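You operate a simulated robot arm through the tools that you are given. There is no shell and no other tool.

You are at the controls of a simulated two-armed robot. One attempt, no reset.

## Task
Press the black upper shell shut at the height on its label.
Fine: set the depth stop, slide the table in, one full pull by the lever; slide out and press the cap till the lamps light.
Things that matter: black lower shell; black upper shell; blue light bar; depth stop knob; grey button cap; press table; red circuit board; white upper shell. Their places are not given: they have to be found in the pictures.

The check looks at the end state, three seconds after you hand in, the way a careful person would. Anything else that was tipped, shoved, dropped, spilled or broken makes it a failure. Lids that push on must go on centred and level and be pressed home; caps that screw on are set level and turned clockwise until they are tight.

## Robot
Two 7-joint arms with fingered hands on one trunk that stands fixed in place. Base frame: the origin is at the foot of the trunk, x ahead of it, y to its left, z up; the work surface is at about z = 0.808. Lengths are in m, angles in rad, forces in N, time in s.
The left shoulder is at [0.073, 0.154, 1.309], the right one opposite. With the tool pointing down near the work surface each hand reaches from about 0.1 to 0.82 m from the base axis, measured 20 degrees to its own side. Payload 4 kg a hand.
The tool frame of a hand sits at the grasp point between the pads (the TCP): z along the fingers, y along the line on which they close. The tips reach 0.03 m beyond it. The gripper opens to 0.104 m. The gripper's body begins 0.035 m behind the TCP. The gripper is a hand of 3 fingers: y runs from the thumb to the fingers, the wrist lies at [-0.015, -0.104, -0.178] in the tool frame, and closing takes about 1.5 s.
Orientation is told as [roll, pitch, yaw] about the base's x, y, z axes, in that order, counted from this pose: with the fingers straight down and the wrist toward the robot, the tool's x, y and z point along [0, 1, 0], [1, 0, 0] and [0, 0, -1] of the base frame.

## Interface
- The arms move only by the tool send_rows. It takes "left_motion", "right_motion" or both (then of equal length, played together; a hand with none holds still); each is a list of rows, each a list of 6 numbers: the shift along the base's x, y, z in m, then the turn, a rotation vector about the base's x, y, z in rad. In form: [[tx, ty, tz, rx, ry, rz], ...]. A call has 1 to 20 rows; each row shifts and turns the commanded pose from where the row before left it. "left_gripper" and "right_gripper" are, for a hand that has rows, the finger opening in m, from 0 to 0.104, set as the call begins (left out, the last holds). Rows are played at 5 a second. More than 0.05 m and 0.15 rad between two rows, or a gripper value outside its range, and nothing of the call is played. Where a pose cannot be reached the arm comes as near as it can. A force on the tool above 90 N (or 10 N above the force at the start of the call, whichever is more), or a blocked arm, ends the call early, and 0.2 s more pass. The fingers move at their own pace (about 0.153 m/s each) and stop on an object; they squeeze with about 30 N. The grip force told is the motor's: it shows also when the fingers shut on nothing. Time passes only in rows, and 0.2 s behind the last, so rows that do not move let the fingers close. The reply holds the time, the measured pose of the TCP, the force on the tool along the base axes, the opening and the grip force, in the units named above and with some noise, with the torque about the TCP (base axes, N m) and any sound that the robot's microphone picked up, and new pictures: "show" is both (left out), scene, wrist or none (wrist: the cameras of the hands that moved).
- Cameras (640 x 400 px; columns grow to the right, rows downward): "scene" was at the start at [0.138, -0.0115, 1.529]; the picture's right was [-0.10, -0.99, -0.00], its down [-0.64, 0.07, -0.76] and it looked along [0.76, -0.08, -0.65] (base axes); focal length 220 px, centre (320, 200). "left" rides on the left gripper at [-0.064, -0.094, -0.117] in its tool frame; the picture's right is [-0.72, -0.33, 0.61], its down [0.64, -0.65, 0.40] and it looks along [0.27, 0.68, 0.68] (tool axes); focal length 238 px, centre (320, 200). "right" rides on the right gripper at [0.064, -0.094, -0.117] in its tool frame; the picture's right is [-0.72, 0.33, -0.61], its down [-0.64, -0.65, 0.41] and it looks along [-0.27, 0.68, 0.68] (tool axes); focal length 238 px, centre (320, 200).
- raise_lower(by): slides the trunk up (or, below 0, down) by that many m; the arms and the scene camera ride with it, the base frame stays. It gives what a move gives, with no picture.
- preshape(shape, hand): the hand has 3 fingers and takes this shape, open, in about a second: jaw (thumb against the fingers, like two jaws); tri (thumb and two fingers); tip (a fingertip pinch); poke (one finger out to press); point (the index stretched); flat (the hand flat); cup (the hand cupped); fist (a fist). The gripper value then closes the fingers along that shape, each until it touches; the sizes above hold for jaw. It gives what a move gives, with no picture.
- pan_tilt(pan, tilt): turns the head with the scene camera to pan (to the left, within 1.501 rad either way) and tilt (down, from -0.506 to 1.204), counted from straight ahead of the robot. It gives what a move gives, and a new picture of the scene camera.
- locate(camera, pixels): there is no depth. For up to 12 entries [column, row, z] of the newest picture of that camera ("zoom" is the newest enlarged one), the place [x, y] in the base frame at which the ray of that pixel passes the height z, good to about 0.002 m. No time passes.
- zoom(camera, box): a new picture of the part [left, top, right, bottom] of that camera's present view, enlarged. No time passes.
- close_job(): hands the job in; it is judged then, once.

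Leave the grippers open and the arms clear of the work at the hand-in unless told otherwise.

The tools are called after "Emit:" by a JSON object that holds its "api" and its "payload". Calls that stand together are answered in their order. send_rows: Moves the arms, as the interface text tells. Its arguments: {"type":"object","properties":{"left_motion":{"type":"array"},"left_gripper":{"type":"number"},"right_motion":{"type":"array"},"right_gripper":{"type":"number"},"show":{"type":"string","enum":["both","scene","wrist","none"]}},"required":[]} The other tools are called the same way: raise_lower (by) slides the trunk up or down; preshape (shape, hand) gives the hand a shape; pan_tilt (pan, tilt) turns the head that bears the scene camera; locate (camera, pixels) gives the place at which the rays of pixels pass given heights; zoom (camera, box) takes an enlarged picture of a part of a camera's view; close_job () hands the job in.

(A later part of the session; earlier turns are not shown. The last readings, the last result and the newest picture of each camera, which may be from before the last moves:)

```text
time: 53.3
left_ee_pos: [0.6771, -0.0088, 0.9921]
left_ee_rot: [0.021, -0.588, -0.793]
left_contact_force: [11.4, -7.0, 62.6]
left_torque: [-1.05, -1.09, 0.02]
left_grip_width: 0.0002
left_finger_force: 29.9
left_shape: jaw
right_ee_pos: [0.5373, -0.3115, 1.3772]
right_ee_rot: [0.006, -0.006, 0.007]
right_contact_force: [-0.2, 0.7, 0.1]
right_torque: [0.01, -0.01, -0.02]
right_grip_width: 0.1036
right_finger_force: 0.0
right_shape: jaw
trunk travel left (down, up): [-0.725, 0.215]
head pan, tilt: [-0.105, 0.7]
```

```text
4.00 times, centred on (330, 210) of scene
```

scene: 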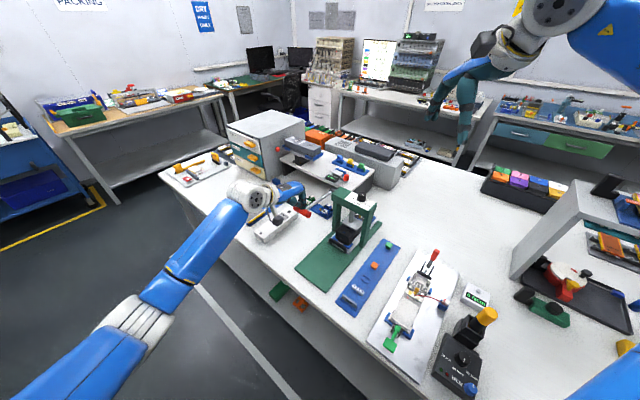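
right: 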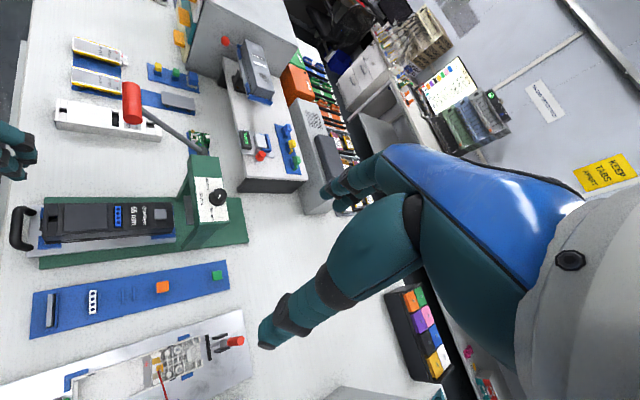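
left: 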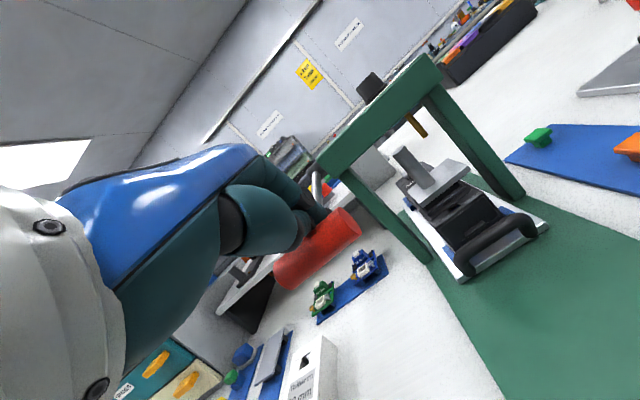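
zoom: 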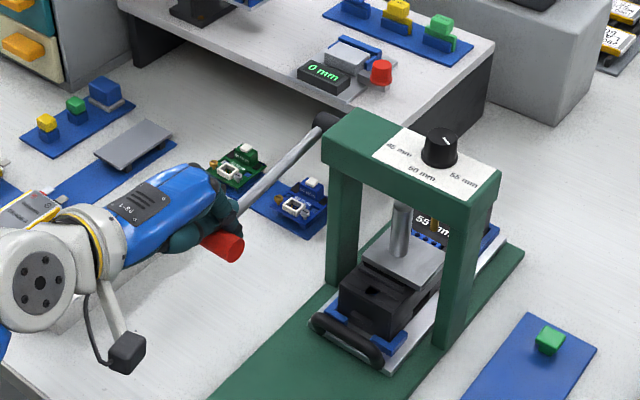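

The lever no longer moves even with more load, which suggests a hard stop. I'll release it gently: raise the hand a little and see whether the lever returns by itself.

Emit:
{"api": "send_rows", "payload": {"left_motion": [[0, 0, 0.012, 0, 0, 0], [0, 0, 0.012, 0, 0, 0], [0, 0, 0.012, 0, 0, 0], [0, 0, 0, 0, 0, 0]], "left_gripper": 0.0, "show": "wrist"}}

Emit:
{"api": "zoom", "payload": {"camera": "left", "box": [260, 130, 540, 330]}}

Emit:
{"api": "zoom", "payload": {"camera": "scene", "box": [280, 160, 380, 260]}}

Emit:
{"api": "zoom", "payload": {"camera": "right", "box": [80, 80, 260, 260]}}

```text
time: 54.3
left_ee_pos: [0.6783, -0.0087, 0.9989]
left_ee_rot: [0.002, -0.533, -0.787]
left_contact_force: [14.1, -20.5, 5.8]
left_torque: [-0.4, -0.37, -0.16]
left_grip_width: 0.0
left_finger_force: 30.1
left_shape: jaw
right_ee_pos: [0.5491, -0.3149, 1.3715]
right_ee_rot: [0.008, 0.004, 0.007]
right_contact_force: [0.2, -0.5, 0.2]
right_torque: [0.01, -0.03, 0.0]
right_grip_width: 0.1039
right_finger_force: 0.1
right_shape: jaw
trunk travel left (down, up): [-0.725, 0.215]
head pan, tilt: [-0.105, 0.7]
```

left: 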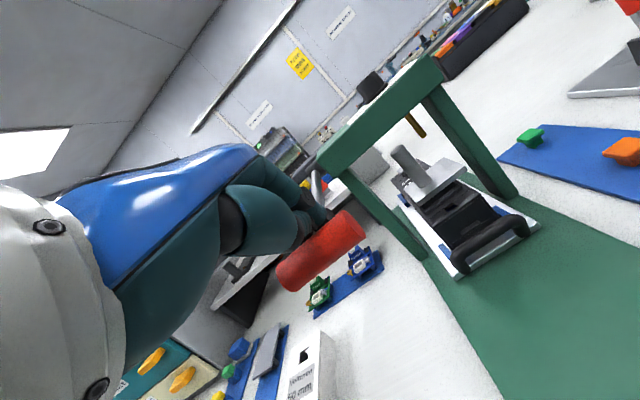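

```text
2.00 times, centred on (400, 230) of left
```

zoom: 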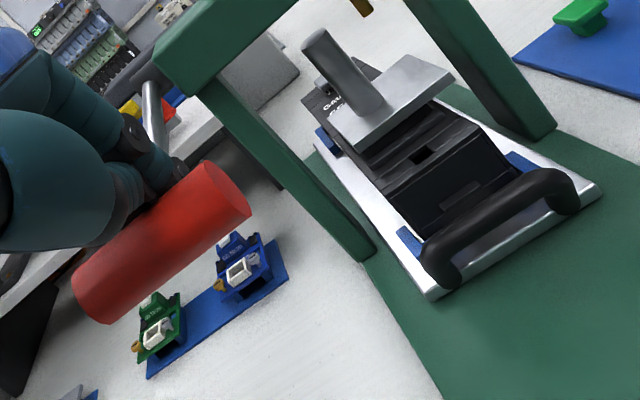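

```text
4.00 times, centred on (330, 210) of scene
```

zoom: 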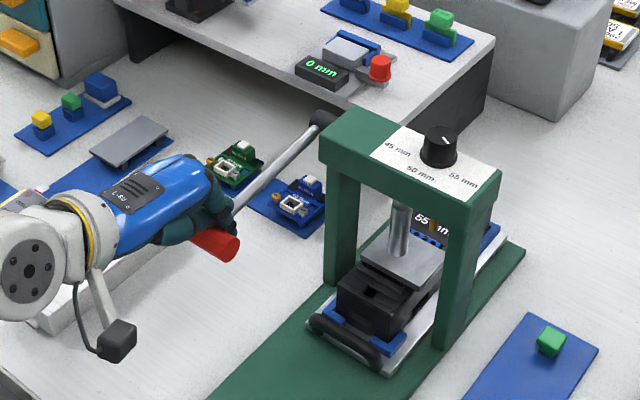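

```text
2.22 times, centred on (170, 170) of right
```

zoom: 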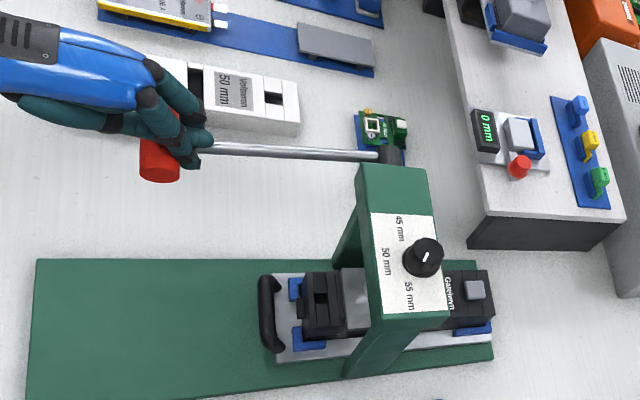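

The lever stays down on its own, so there's no spring. The hand is wedged against the far side of the grip at ~25 N; I'll ease that off and lift clear.

Emit:
{"api": "send_rows", "payload": {"left_motion": [[0.004, -0.004, 0.004, 0, 0, 0], [0.003, -0.003, 0.01, 0, 0, 0], [0, 0, 0.02, 0, 0, 0], [0, 0, 0.03, 0, 0, 0], [-0.01, 0.01, 0.03, 0, 0, 0]], "left_gripper": 0.0}}

Emit:
{"api": "zoom", "payload": {"camera": "left", "box": [260, 130, 540, 330]}}

Emit:
{"api": "zoom", "payload": {"camera": "scene", "box": [280, 160, 380, 260]}}

Emit:
{"api": "zoom", "payload": {"camera": "right", "box": [80, 80, 260, 260]}}

```text
time: 55.5
left_ee_pos: [0.6868, -0.0163, 1.0824]
left_ee_rot: [-0.001, -0.516, -0.785]
left_contact_force: [36.3, -43.2, -27.3]
left_torque: [-0.04, 0.3, -0.08]
left_grip_width: 0.0
left_finger_force: 29.9
left_shape: jaw
right_ee_pos: [0.5652, -0.3262, 1.3615]
right_ee_rot: [0.016, 0.017, 0.006]
right_contact_force: [-0.1, -0.4, -0.6]
right_torque: [-0.01, -0.01, 0.02]
right_grip_width: 0.1037
right_finger_force: 0.0
right_shape: jaw
trunk travel left (down, up): [-0.725, 0.215]
head pan, tilt: [-0.105, 0.7]
```

scene: 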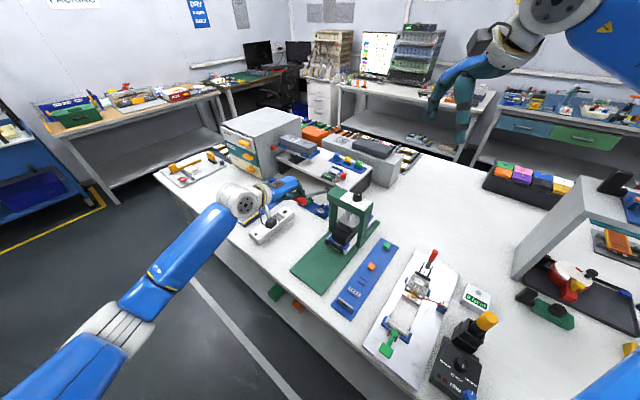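
left: 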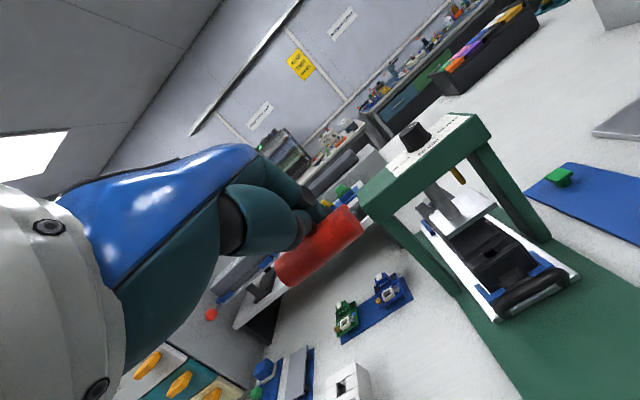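

```text
2.00 times, centred on (400, 230) of left
```

zoom: 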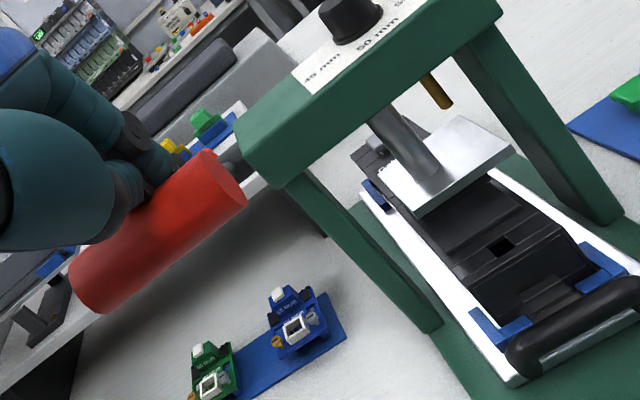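

```text
4.00 times, centred on (330, 210) of scene
```

zoom: 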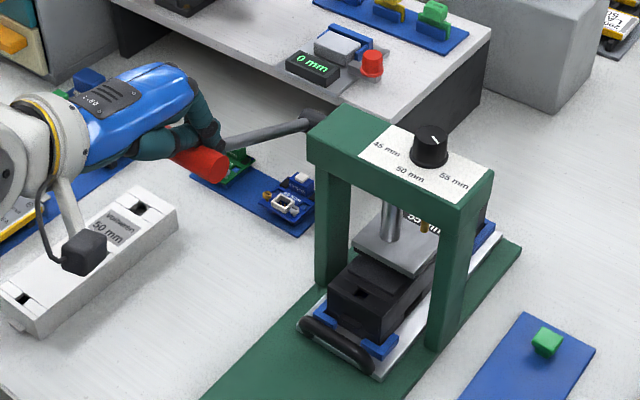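

```text
2.22 times, centred on (170, 170) of right
```

zoom: 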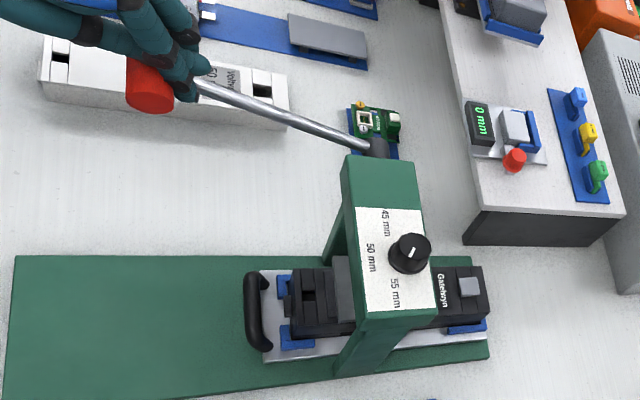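

The hooked fingers brought the lever back up to about 20°, and the ram rose. The hand is pulling too hard toward the front (~56 N), so I'll follow the lever's arc up and back instead.

Emit:
{"api": "send_rows", "payload": {"left_motion": [[0.0085, -0.0085, 0, 0, 0, 0], [0.0085, -0.0085, 0.006, 0, 0, 0], [0.005, -0.005, 0.012, 0, 0, 0]], "left_gripper": 0.0}}

Emit:
{"api": "zoom", "payload": {"camera": "left", "box": [260, 130, 540, 330]}}

Emit:
{"api": "zoom", "payload": {"camera": "scene", "box": [280, 160, 380, 260]}}

Emit:
{"api": "zoom", "payload": {"camera": "right", "box": [80, 60, 260, 240]}}

```text
time: 56.3
left_ee_pos: [0.6992, -0.0294, 1.1101]
left_ee_rot: [0.002, -0.531, -0.788]
left_contact_force: [4.8, -23.6, -16.2]
left_torque: [-0.07, 0.49, -0.24]
left_grip_width: 0.0002
left_finger_force: 30.0
left_shape: jaw
right_ee_pos: [0.5517, -0.316, 1.3702]
right_ee_rot: [0.008, 0.006, 0.007]
right_contact_force: [0.0, 0.5, -0.4]
right_torque: [0.01, 0.01, 0.0]
right_grip_width: 0.1036
right_finger_force: 0.0
right_shape: jaw
trunk travel left (down, up): [-0.725, 0.215]
head pan, tilt: [-0.105, 0.7]
```

scene: 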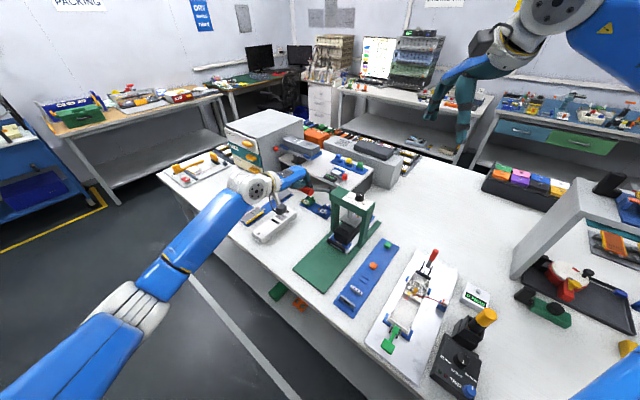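
left: 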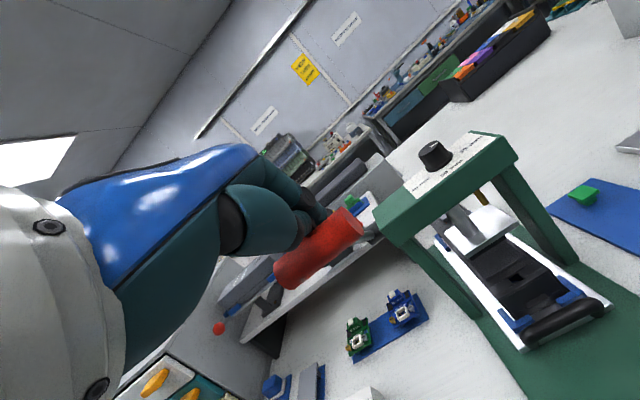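

```text
2.00 times, centred on (400, 230) of left
```

zoom: 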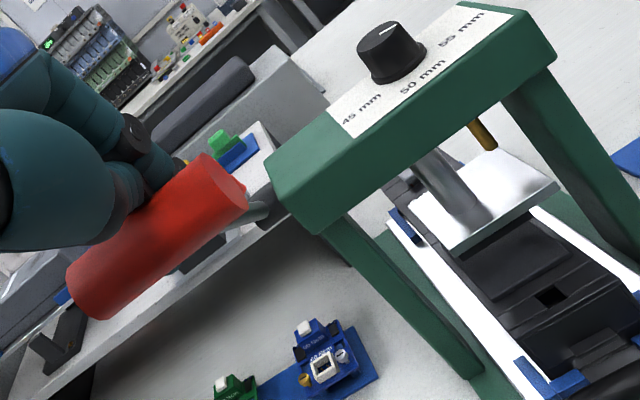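

```text
4.00 times, centred on (330, 210) of scene
```

zoom: 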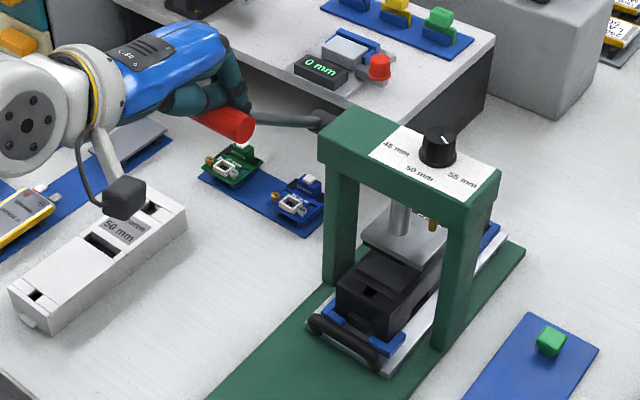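

```text
2.22 times, centred on (170, 150) of right
```

zoom: 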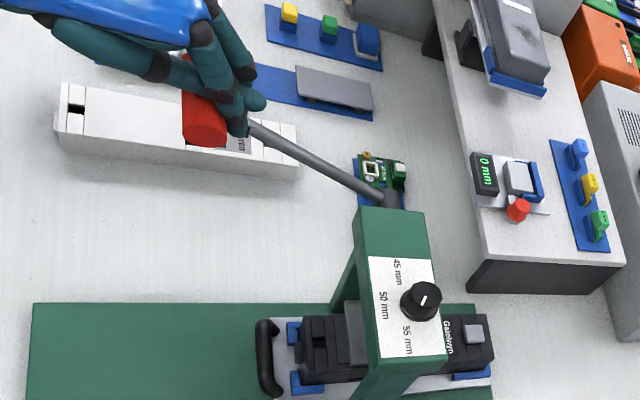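

The lever is rising with the hand, now at ~31°. I'll follow the arc to the top.

Emit:
{"api": "send_rows", "payload": {"left_motion": [[0.0065, -0.0065, 0.006, 0, 0, 0], [0.0055, -0.0055, 0.008, 0, 0, 0], [0, 0, 0, 0, 0, 0]], "left_gripper": 0.0, "show": "wrist"}}

Emit:
{"api": "zoom", "payload": {"camera": "left", "box": [260, 130, 440, 310]}}

Emit:
{"api": "zoom", "payload": {"camera": "scene", "box": [280, 150, 360, 230]}}

Emit:
{"api": "zoom", "payload": {"camera": "right", "box": [120, 60, 240, 170]}}

```text
time: 57.1
left_ee_pos: [0.7102, -0.0377, 1.1237]
left_ee_rot: [0.0, -0.535, -0.787]
left_contact_force: [-4.7, -17.9, -14.1]
left_torque: [-0.17, 0.41, -0.23]
left_grip_width: 0.0
left_finger_force: 30.0
left_shape: jaw
right_ee_pos: [0.5494, -0.3134, 1.37]
right_ee_rot: [0.007, 0.005, 0.006]
right_contact_force: [0.2, -0.1, 0.0]
right_torque: [0.04, 0.03, -0.03]
right_grip_width: 0.1036
right_finger_force: 0.0
right_shape: jaw
trunk travel left (down, up): [-0.725, 0.215]
head pan, tilt: [-0.105, 0.7]
```

left: 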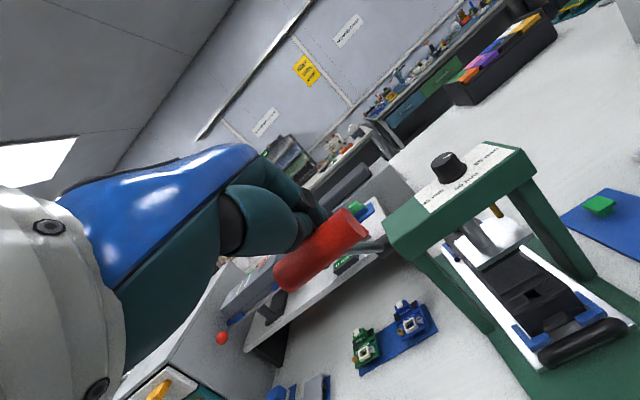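

```text
2.22 times, centred on (350, 220) of left
```

zoom: 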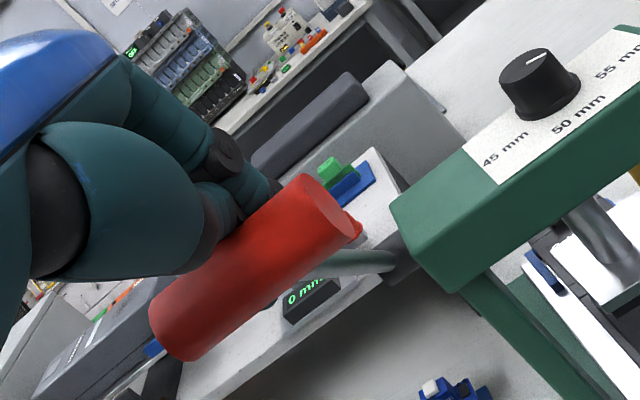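

```text
5.00 times, centred on (320, 190) of scene
```

zoom: 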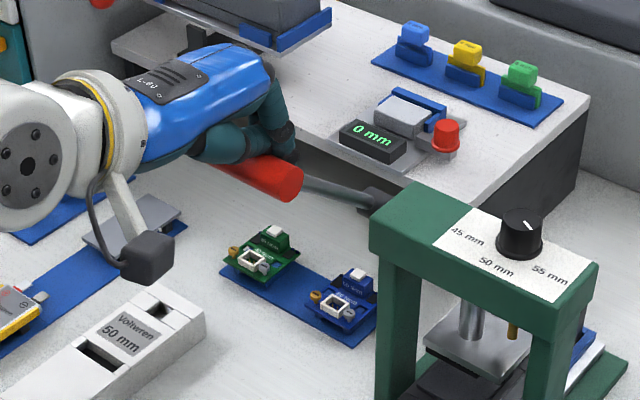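

```text
3.64 times, centred on (180, 115) of right
```

zoom: 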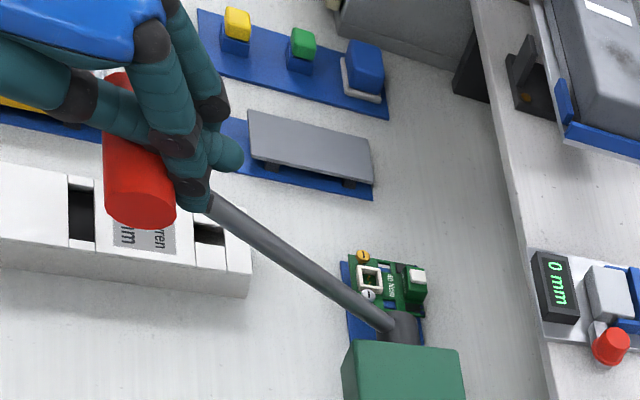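

The lever is nearly at its top. The fingertips sit behind the grip over the rod with some side load, so I'll relieve that and then lift straight up to come off.

Emit:
{"api": "send_rows", "payload": {"left_motion": [[-0.002, -0.006, 0, 0, 0, 0], [0, 0, 0.01, 0, 0, 0], [0, 0, 0.01, 0, 0, 0]], "left_gripper": 0.0, "show": "wrist"}}

Emit:
{"api": "zoom", "payload": {"camera": "right", "box": [120, 60, 240, 170]}}

Emit:
{"api": "zoom", "payload": {"camera": "scene", "box": [280, 150, 360, 230]}}

```text
time: 57.9
left_ee_pos: [0.7036, -0.0372, 1.1528]
left_ee_rot: [0.006, -0.548, -0.786]
left_contact_force: [-0.1, -0.2, 0.1]
left_torque: [-0.01, -0.02, -0.06]
left_grip_width: 0.0001
left_finger_force: 29.9
left_shape: jaw
right_ee_pos: [0.5416, -0.308, 1.3757]
right_ee_rot: [0.002, 0.0, 0.01]
right_contact_force: [0.2, -0.3, -0.1]
right_torque: [0.0, -0.02, -0.04]
right_grip_width: 0.104
right_finger_force: 0.1
right_shape: jaw
trunk travel left (down, up): [-0.725, 0.215]
head pan, tilt: [-0.105, 0.7]
```

left: 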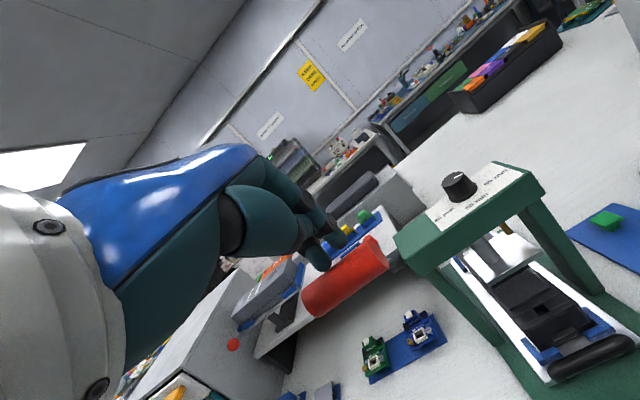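

```text
3.64 times, centred on (180, 115) of right
```

zoom: 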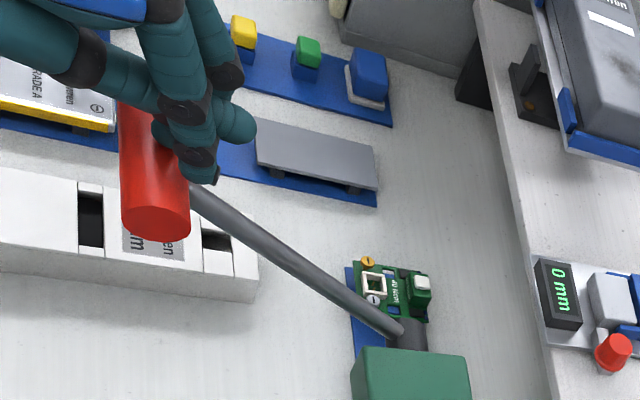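

```text
5.00 times, centred on (320, 190) of scene
```

zoom: 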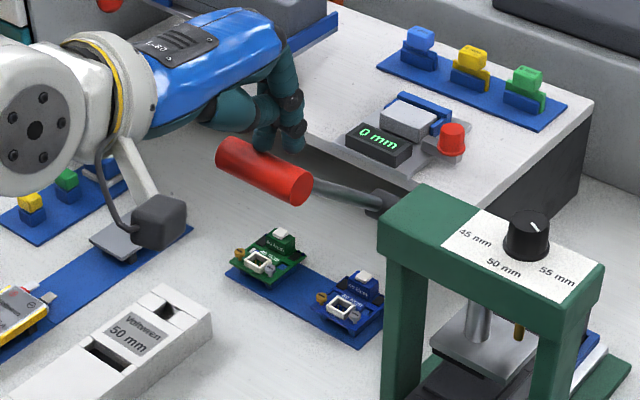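

The hand is off with zero force, and the lever is back at its starting height. I'll rise clear and then look at the shell.

Emit:
{"api": "send_rows", "payload": {"left_motion": [[0, 0, 0.03, 0, 0, 0], [-0.01, 0.01, 0.03, 0, 0, 0], [-0.025, 0.02, 0.01, 0, 0, 0], [-0.03, 0.02, 0, 0, 0, 0], [-0.03, 0.02, 0, 0, 0, 0]], "left_gripper": 0.0}}

Emit:
{"api": "zoom", "payload": {"camera": "right", "box": [120, 170, 260, 270]}}

Emit:
{"api": "zoom", "payload": {"camera": "scene", "box": [320, 180, 390, 260]}}

Emit:
{"api": "zoom", "payload": {"camera": "left", "box": [400, 180, 640, 400]}}

```text
time: 59.1
left_ee_pos: [0.611, 0.0305, 1.2183]
left_ee_rot: [-0.001, -0.541, -0.785]
left_contact_force: [-0.5, 0.6, 0.5]
left_torque: [0.0, -0.01, 0.02]
left_grip_width: 0.0002
left_finger_force: 29.3
left_shape: jaw
right_ee_pos: [0.5465, -0.3068, 1.3743]
right_ee_rot: [0.001, 0.001, 0.007]
right_contact_force: [0.0, 0.2, -0.4]
right_torque: [-0.01, -0.03, 0.0]
right_grip_width: 0.1038
right_finger_force: 0.1
right_shape: jaw
trunk travel left (down, up): [-0.725, 0.215]
head pan, tilt: [-0.105, 0.7]
```

scene: 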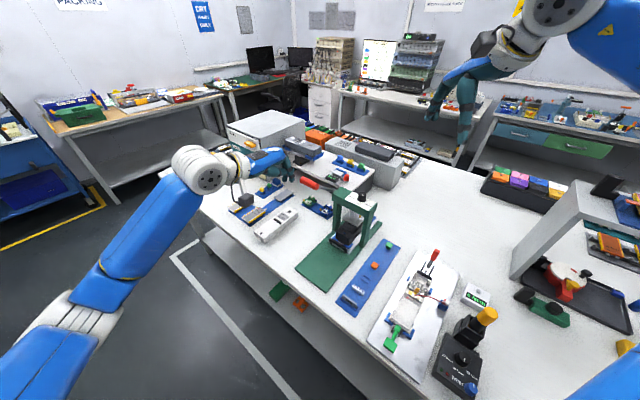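
left: 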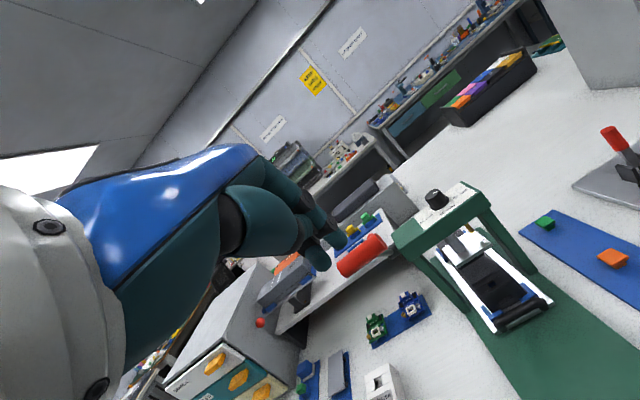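

```text
4.00 times, centred on (190, 220) of right
```

zoom: 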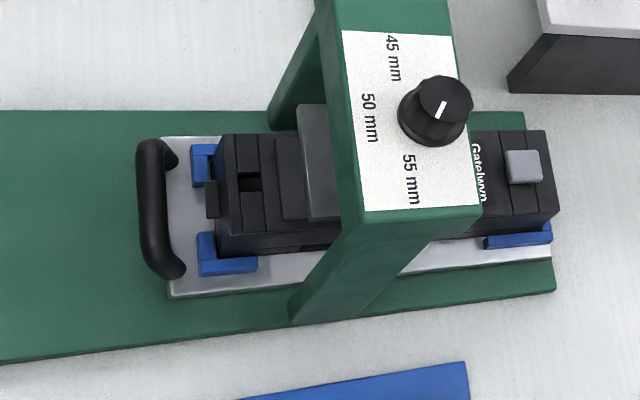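

```text
5.00 times, centred on (355, 220) of scene
```

zoom: 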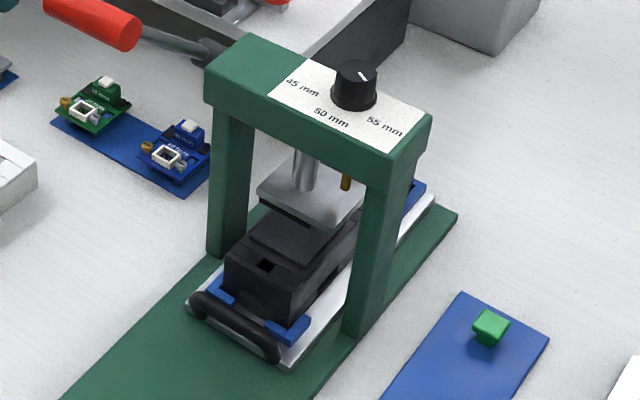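

```text
1.82 times, centred on (520, 290) of left
```

zoom: 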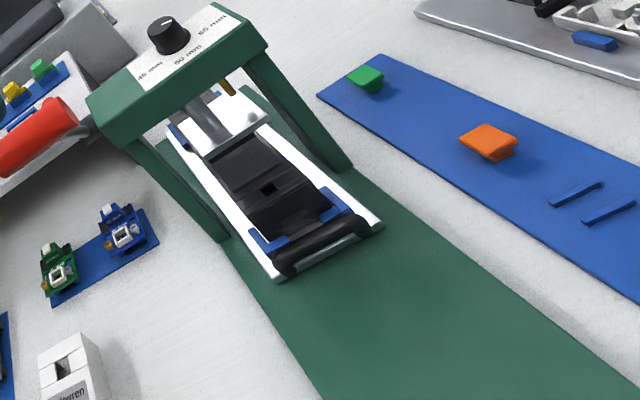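

The ram is up and the shell now looks about 5 mm lower. Next is sliding the table out: the left hand returns to its handle approach pose, tilted 0.7 rad, with the fingers a little open.

Emit:
{"api": "send_rows", "payload": {"left_motion": [[-0.011, -0.0141, -0.0401, -0.0226, -0.0226, 0], [-0.011, -0.0141, -0.0401, -0.0226, -0.0226, 0], [-0.011, -0.0141, -0.0401, -0.0226, -0.0226, 0], [-0.011, -0.0141, -0.0401, -0.0226, -0.0226, 0], [-0.011, -0.0141, -0.0401, -0.0226, -0.0226, 0], [0, 0, 0, 0, 0, 0]], "left_gripper": 0.036}}

```text
time: 60.5
left_ee_pos: [0.5565, -0.0396, 1.0129]
left_ee_rot: [-0.001, -0.698, -0.785]
left_contact_force: [0.2, -1.0, -0.6]
left_torque: [0.03, 0.0, 0.0]
left_grip_width: 0.0125
left_finger_force: 0.0
left_shape: jaw
right_ee_pos: [0.5471, -0.3093, 1.3727]
right_ee_rot: [0.003, 0.004, 0.008]
right_contact_force: [-0.7, -0.2, -0.4]
right_torque: [-0.02, -0.03, -0.02]
right_grip_width: 0.1035
right_finger_force: 0.1
right_shape: jaw
trunk travel left (down, up): [-0.725, 0.215]
head pan, tilt: [-0.105, 0.7]
```

scene: 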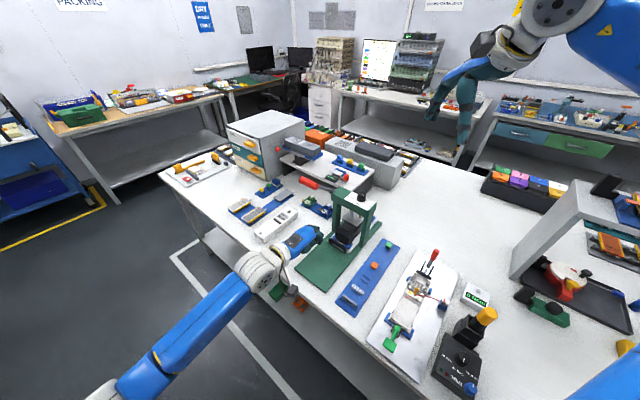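
left: 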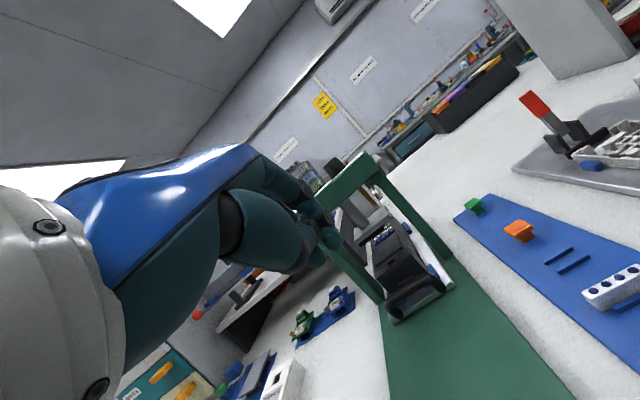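

The reported width is only 0.0125 although I asked for 0.036, so the thumb may be caught against the fingers. I'll open wide in free air and check.

Emit:
{"api": "send_rows", "payload": {"left_motion": [[0, 0, 0, 0, 0, 0], [0, 0, 0, 0, 0, 0], [0, 0, 0, 0, 0, 0], [0, 0, 0, 0, 0, 0]], "left_gripper": 0.104, "show": "wrist"}}

Emit:
{"api": "zoom", "payload": {"camera": "left", "box": [200, 120, 420, 340]}}

Emit:
{"api": "zoom", "payload": {"camera": "scene", "box": [250, 200, 350, 300]}}

```text
time: 61.5
left_ee_pos: [0.5568, -0.0401, 1.0135]
left_ee_rot: [0.0, -0.698, -0.785]
left_contact_force: [0.0, -0.3, 0.7]
left_torque: [0.01, 0.01, -0.02]
left_grip_width: 0.1039
left_finger_force: 0.0
left_shape: jaw
right_ee_pos: [0.5475, -0.3098, 1.3723]
right_ee_rot: [0.005, 0.005, 0.007]
right_contact_force: [0.7, -0.1, 0.3]
right_torque: [-0.02, 0.02, -0.01]
right_grip_width: 0.1039
right_finger_force: 0.1
right_shape: jaw
trunk travel left (down, up): [-0.725, 0.215]
head pan, tilt: [-0.105, 0.7]
```

left: 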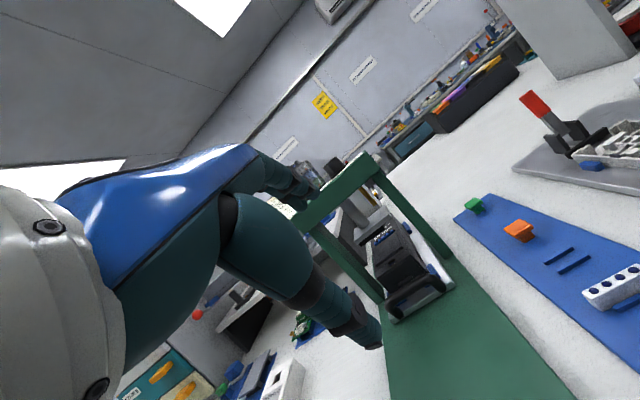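

```text
1.82 times, centred on (310, 230) of left
```

zoom: 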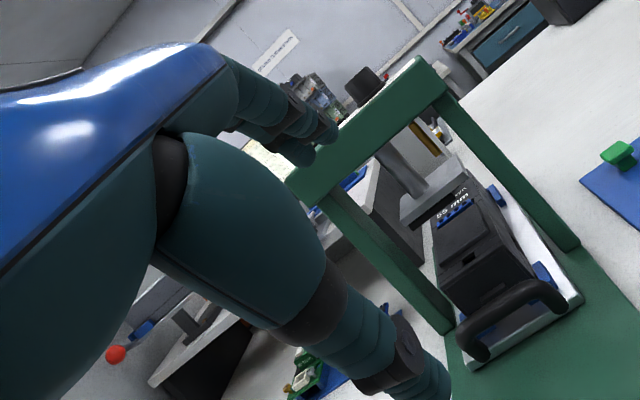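

```text
4.00 times, centred on (300, 250) of scene
```

zoom: 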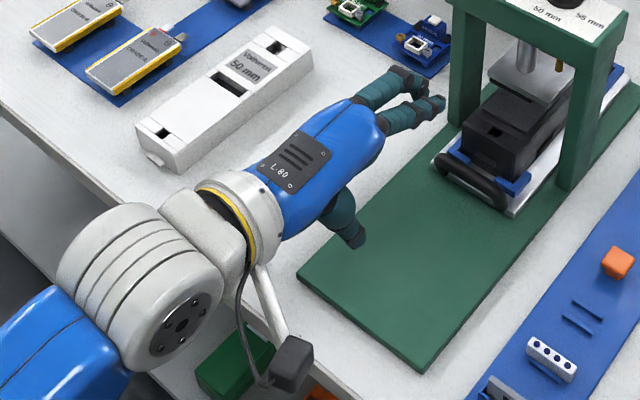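

The hand opens properly. I'll set 36 mm opening again and approach the handle along the same path, stopping short for a look.

Emit:
{"api": "send_rows", "payload": {"left_motion": [[0, 0, 0.004, 0, 0, 0], [0.02, -0.02, -0.03, 0, 0, 0], [0.02, -0.02, -0.03, 0, 0, 0], [0.02, -0.02, -0.03, 0, 0, 0], [0.0091, -0.0091, -0.0153, 0, 0, 0], [0, 0, 0, 0, 0, 0]], "left_gripper": 0.036}}

Emit:
{"api": "zoom", "payload": {"camera": "left", "box": [240, 130, 480, 340]}}

Emit:
{"api": "zoom", "payload": {"camera": "right", "box": [100, 160, 220, 260]}}

Emit:
{"api": "zoom", "payload": {"camera": "scene", "box": [300, 190, 380, 270]}}

```text
time: 62.9
left_ee_pos: [0.625, -0.1095, 0.9138]
left_ee_rot: [0.001, -0.699, -0.784]
left_contact_force: [-0.7, 0.1, 0.6]
left_torque: [-0.02, -0.03, 0.02]
left_grip_width: 0.0364
left_finger_force: 0.0
left_shape: jaw
right_ee_pos: [0.5475, -0.3082, 1.3715]
right_ee_rot: [0.004, 0.004, 0.008]
right_contact_force: [-0.2, -1.6, -0.1]
right_torque: [-0.04, -0.01, -0.03]
right_grip_width: 0.1039
right_finger_force: 0.0
right_shape: jaw
trunk travel left (down, up): [-0.725, 0.215]
head pan, tilt: [-0.105, 0.7]
```

scene: 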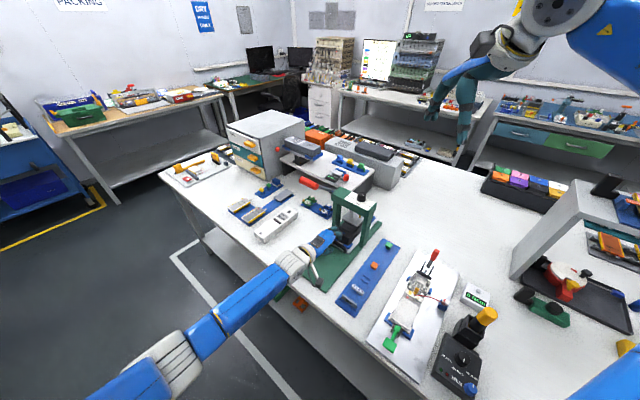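
left: 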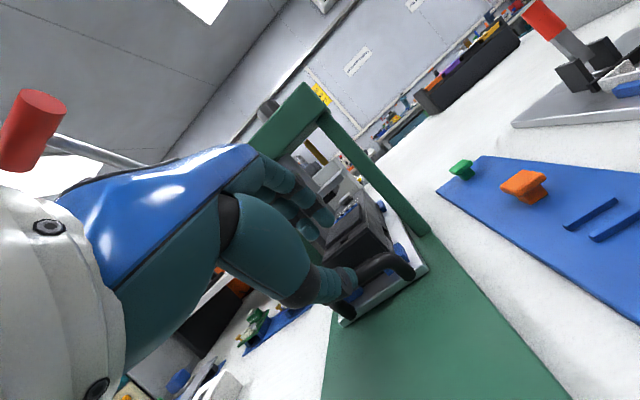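

```text
1.90 times, centred on (360, 235) of left
```

zoom: 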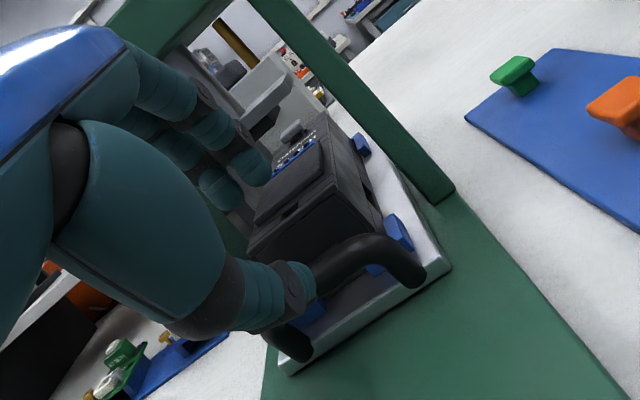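

```text
4.00 times, centred on (160, 210) of right
```

zoom: 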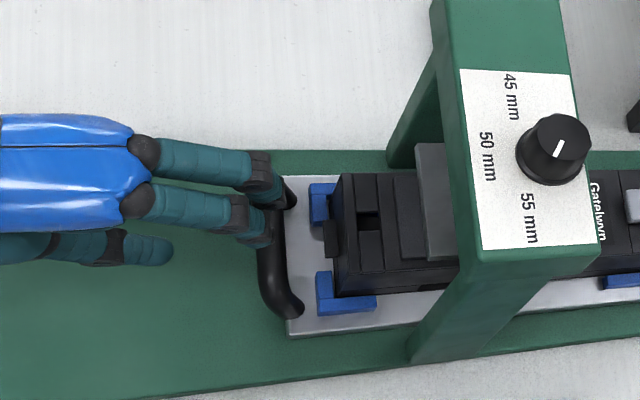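

```text
5.00 times, centred on (340, 230) of scene
```

zoom: 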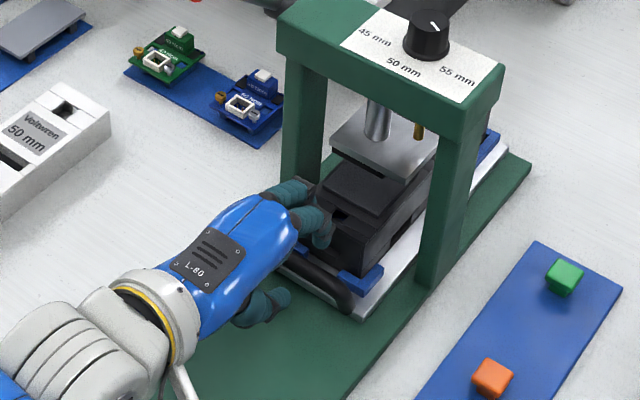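

The alignment matches the earlier grasp. I'll advance the remaining distance onto the bar.

Emit:
{"api": "send_rows", "payload": {"left_motion": [[0.0091, -0.0091, -0.0153, 0, 0, 0], [0.0091, -0.0091, -0.0153, 0, 0, 0], [0.0075, -0.007, -0.013, 0, 0, 0], [0, 0, 0, 0, 0, 0]], "left_gripper": 0.036, "show": "wrist"}}

Emit:
{"api": "zoom", "payload": {"camera": "right", "box": [100, 160, 220, 260]}}

Emit:
{"api": "zoom", "payload": {"camera": "left", "box": [240, 130, 480, 340]}}

```text
time: 63.9
left_ee_pos: [0.6525, -0.134, 0.87]
left_ee_rot: [0.0, -0.699, -0.784]
left_contact_force: [0.9, 0.1, 0.7]
left_torque: [0.0, 0.0, 0.03]
left_grip_width: 0.0366
left_finger_force: 0.1
left_shape: jaw
right_ee_pos: [0.5472, -0.3094, 1.3734]
right_ee_rot: [0.003, 0.003, 0.007]
right_contact_force: [-1.0, 0.0, -1.4]
right_torque: [-0.02, 0.03, 0.0]
right_grip_width: 0.1038
right_finger_force: 0.1
right_shape: jaw
trunk travel left (down, up): [-0.725, 0.215]
head pan, tilt: [-0.105, 0.7]
```

left: 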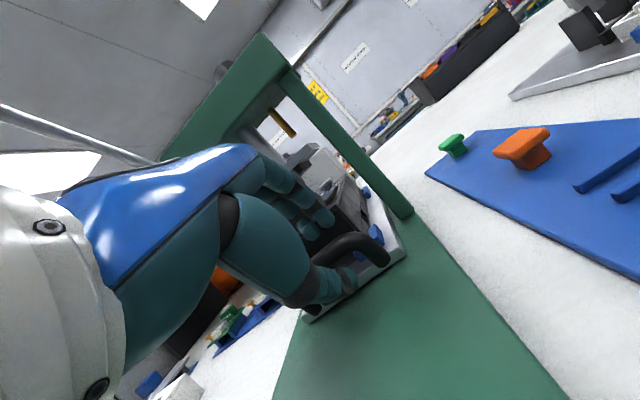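

```text
4.00 times, centred on (160, 210) of right
```

zoom: 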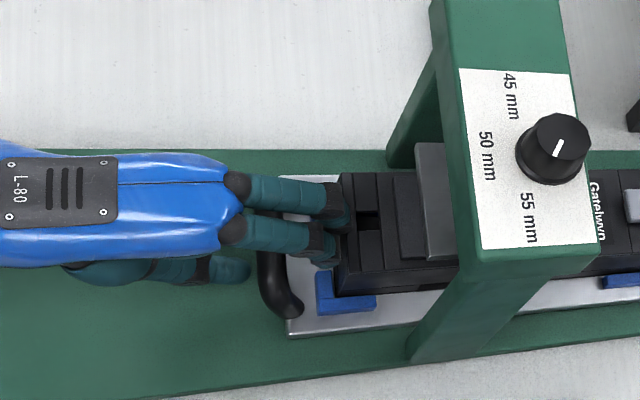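

```text
1.90 times, centred on (360, 235) of left
```

zoom: 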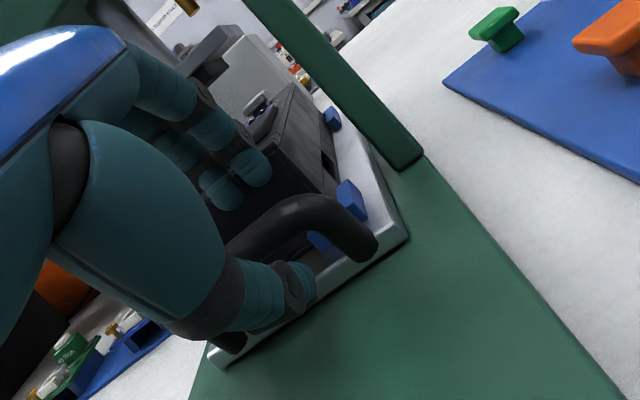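

Same geometry as the earlier grasp, and no contact force. I'll close on the bar.

Emit:
{"api": "send_rows", "payload": {"left_motion": [[0, 0, 0, 0, 0, 0], [0, 0, 0, 0, 0, 0], [0, 0, 0, 0, 0, 0], [0, 0, 0, 0, 0, 0], [0, 0, 0, 0, 0, 0], [0, 0, 0, 0, 0, 0]], "left_gripper": 0.0, "show": "wrist"}}

Emit:
{"api": "zoom", "payload": {"camera": "right", "box": [100, 160, 220, 260]}}

```text
time: 65.3
left_ee_pos: [0.6533, -0.1353, 0.8681]
left_ee_rot: [-0.001, -0.696, -0.783]
left_contact_force: [-0.3, 0.5, -2.3]
left_torque: [0.02, 0.02, 0.01]
left_grip_width: 0.0086
left_finger_force: 30.2
left_shape: jaw
right_ee_pos: [0.5476, -0.3089, 1.3721]
right_ee_rot: [0.004, 0.003, 0.008]
right_contact_force: [0.1, -0.5, -0.4]
right_torque: [0.03, 0.0, -0.01]
right_grip_width: 0.1038
right_finger_force: 0.0
right_shape: jaw
trunk travel left (down, up): [-0.725, 0.215]
head pan, tilt: [-0.105, 0.7]
```

left: 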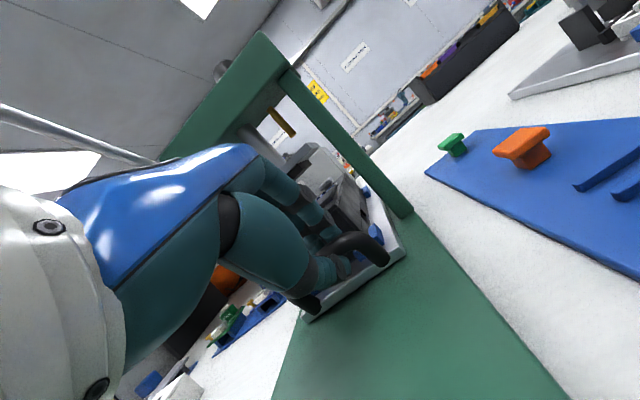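

```text
4.00 times, centred on (160, 210) of right
```

zoom: 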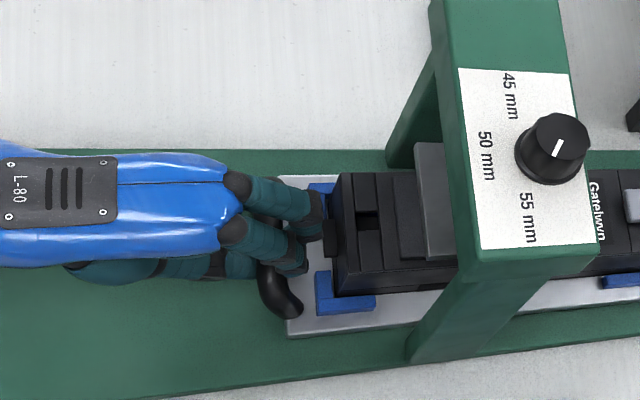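

Bar held (8.6 mm). I'll pull the table out along (-0.707, +0.707).

Emit:
{"api": "send_rows", "payload": {"left_motion": [[-0.0106, 0.0106, 0, 0, 0, 0], [-0.0106, 0.0106, 0, 0, 0, 0], [-0.0106, 0.0106, 0, 0, 0, 0], [-0.0106, 0.0106, 0, 0, 0, 0], [-0.0106, 0.0106, 0, 0, 0, 0], [-0.0106, 0.0106, 0, 0, 0, 0]], "left_gripper": 0.0}}

Emit:
{"api": "zoom", "payload": {"camera": "right", "box": [20, 150, 260, 270]}}

```text
time: 66.7
left_ee_pos: [0.5878, -0.0712, 0.8695]
left_ee_rot: [-0.001, -0.695, -0.783]
left_contact_force: [0.9, 0.3, -12.8]
left_torque: [0.11, 0.08, -0.03]
left_grip_width: 0.0087
left_finger_force: 30.3
left_shape: jaw
right_ee_pos: [0.5499, -0.3084, 1.373]
right_ee_rot: [0.003, 0.005, 0.008]
right_contact_force: [-0.9, 0.2, 0.8]
right_torque: [-0.03, -0.05, 0.02]
right_grip_width: 0.1038
right_finger_force: 0.1
right_shape: jaw
trunk travel left (down, up): [-0.725, 0.215]
head pan, tilt: [-0.105, 0.7]
```

scene: 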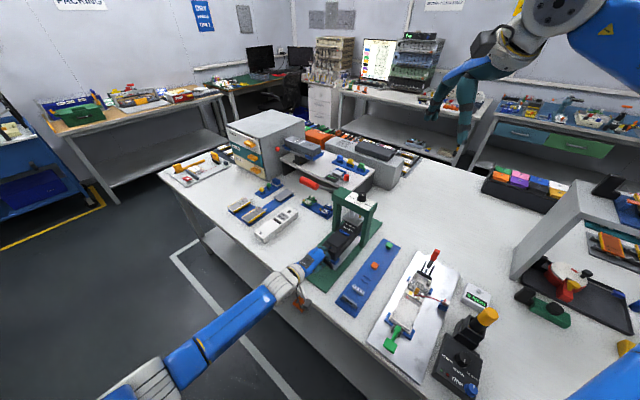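
left: 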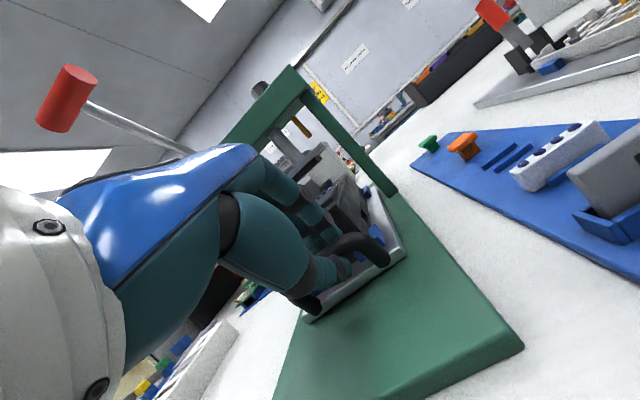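

```text
2.67 times, centred on (140, 210) of right
```

zoom: 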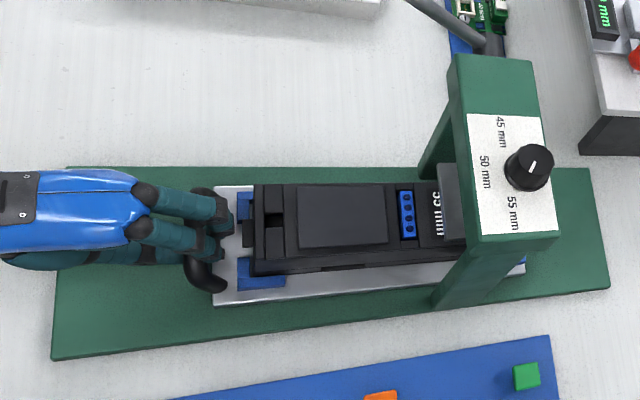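

It's sliding out smoothly. There's a slight upward pull on the handle (~13 N), so I'll lower the hand by 2 mm while continuing.

Emit:
{"api": "send_rows", "payload": {"left_motion": [[-0.0106, 0.0106, -0.002, 0, 0, 0], [-0.0106, 0.0106, -0.001, 0, 0, 0], [-0.0106, 0.0106, 0, 0, 0, 0], [-0.0106, 0.0106, 0, 0, 0, 0], [-0.0106, 0.0106, 0, 0, 0, 0]], "left_gripper": 0.0, "show": "wrist"}}

Emit:
{"api": "zoom", "payload": {"camera": "right", "box": [0, 150, 240, 280]}}

```text
time: 67.9
left_ee_pos: [0.5357, -0.0187, 0.8696]
left_ee_rot: [0.001, -0.703, -0.786]
left_contact_force: [1.3, 0.5, 0.0]
left_torque: [-0.01, -0.06, 0.02]
left_grip_width: 0.0084
left_finger_force: 29.8
left_shape: jaw
right_ee_pos: [0.5465, -0.3085, 1.3726]
right_ee_rot: [0.003, 0.001, 0.008]
right_contact_force: [0.1, 0.4, -0.5]
right_torque: [0.02, 0.03, -0.02]
right_grip_width: 0.1037
right_finger_force: 0.1
right_shape: jaw
trunk travel left (down, up): [-0.725, 0.215]
head pan, tilt: [-0.105, 0.7]
```

left: 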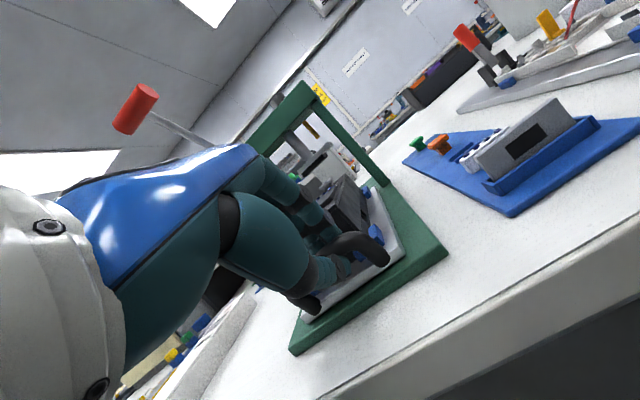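

```text
2.67 times, centred on (120, 215) of right
```

zoom: 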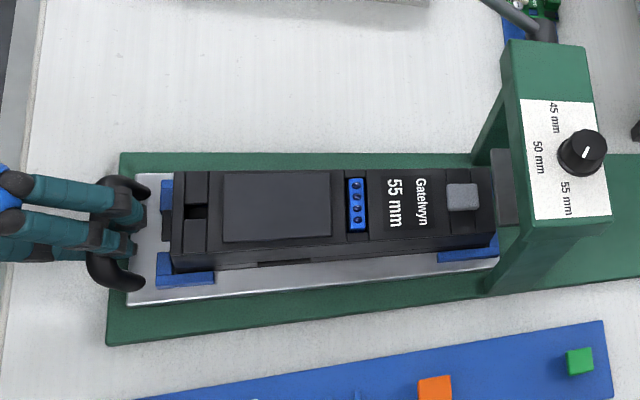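

Almost fully out; about 27 mm remains to the starting position. I'll pull the rest slowly.

Emit:
{"api": "send_rows", "payload": {"left_motion": [[-0.0085, 0.0085, 0, 0, 0, 0], [-0.0085, 0.0085, 0, 0, 0, 0], [-0.003, 0.0023, 0, 0, 0, 0], [0, 0, 0, 0, 0, 0]], "left_gripper": 0.0, "show": "wrist"}}

Emit:
{"api": "zoom", "payload": {"camera": "right", "box": [0, 150, 240, 280]}}

Emit:
{"api": "zoom", "payload": {"camera": "scene", "box": [280, 210, 370, 300]}}

```text
time: 68.9
left_ee_pos: [0.5157, 0.0014, 0.8687]
left_ee_rot: [0.002, -0.699, -0.784]
left_contact_force: [11.1, -1.9, 1.7]
left_torque: [-0.08, -0.16, 0.08]
left_grip_width: 0.0085
left_finger_force: 30.3
left_shape: jaw
right_ee_pos: [0.5487, -0.3105, 1.3725]
right_ee_rot: [0.006, 0.004, 0.006]
right_contact_force: [0.3, 0.3, -0.2]
right_torque: [0.02, -0.01, -0.01]
right_grip_width: 0.1038
right_finger_force: 0.1
right_shape: jaw
trunk travel left (down, up): [-0.725, 0.215]
head pan, tilt: [-0.105, 0.7]
```

left: 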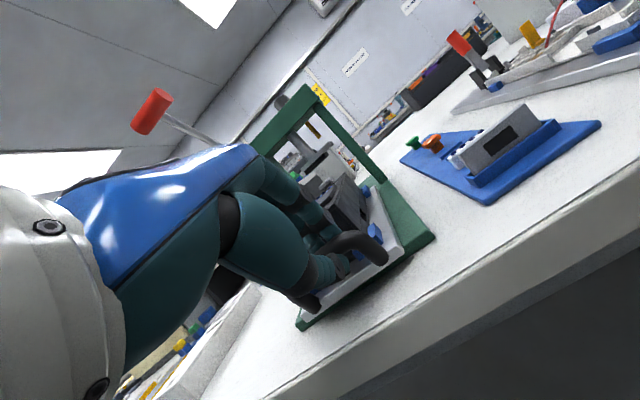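

```text
2.67 times, centred on (120, 215) of right
```

zoom: 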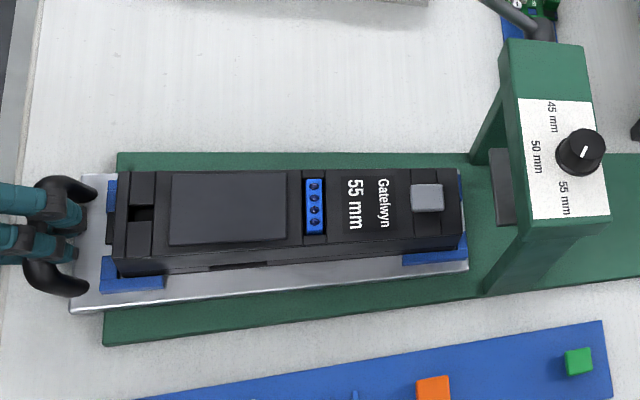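

```text
4.44 times, centred on (325, 255) of scene
```

zoom: 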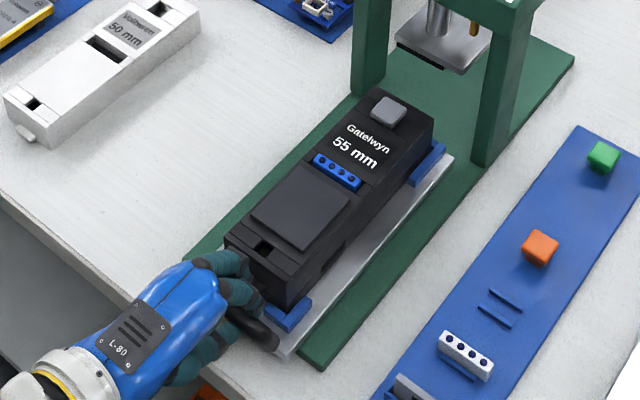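

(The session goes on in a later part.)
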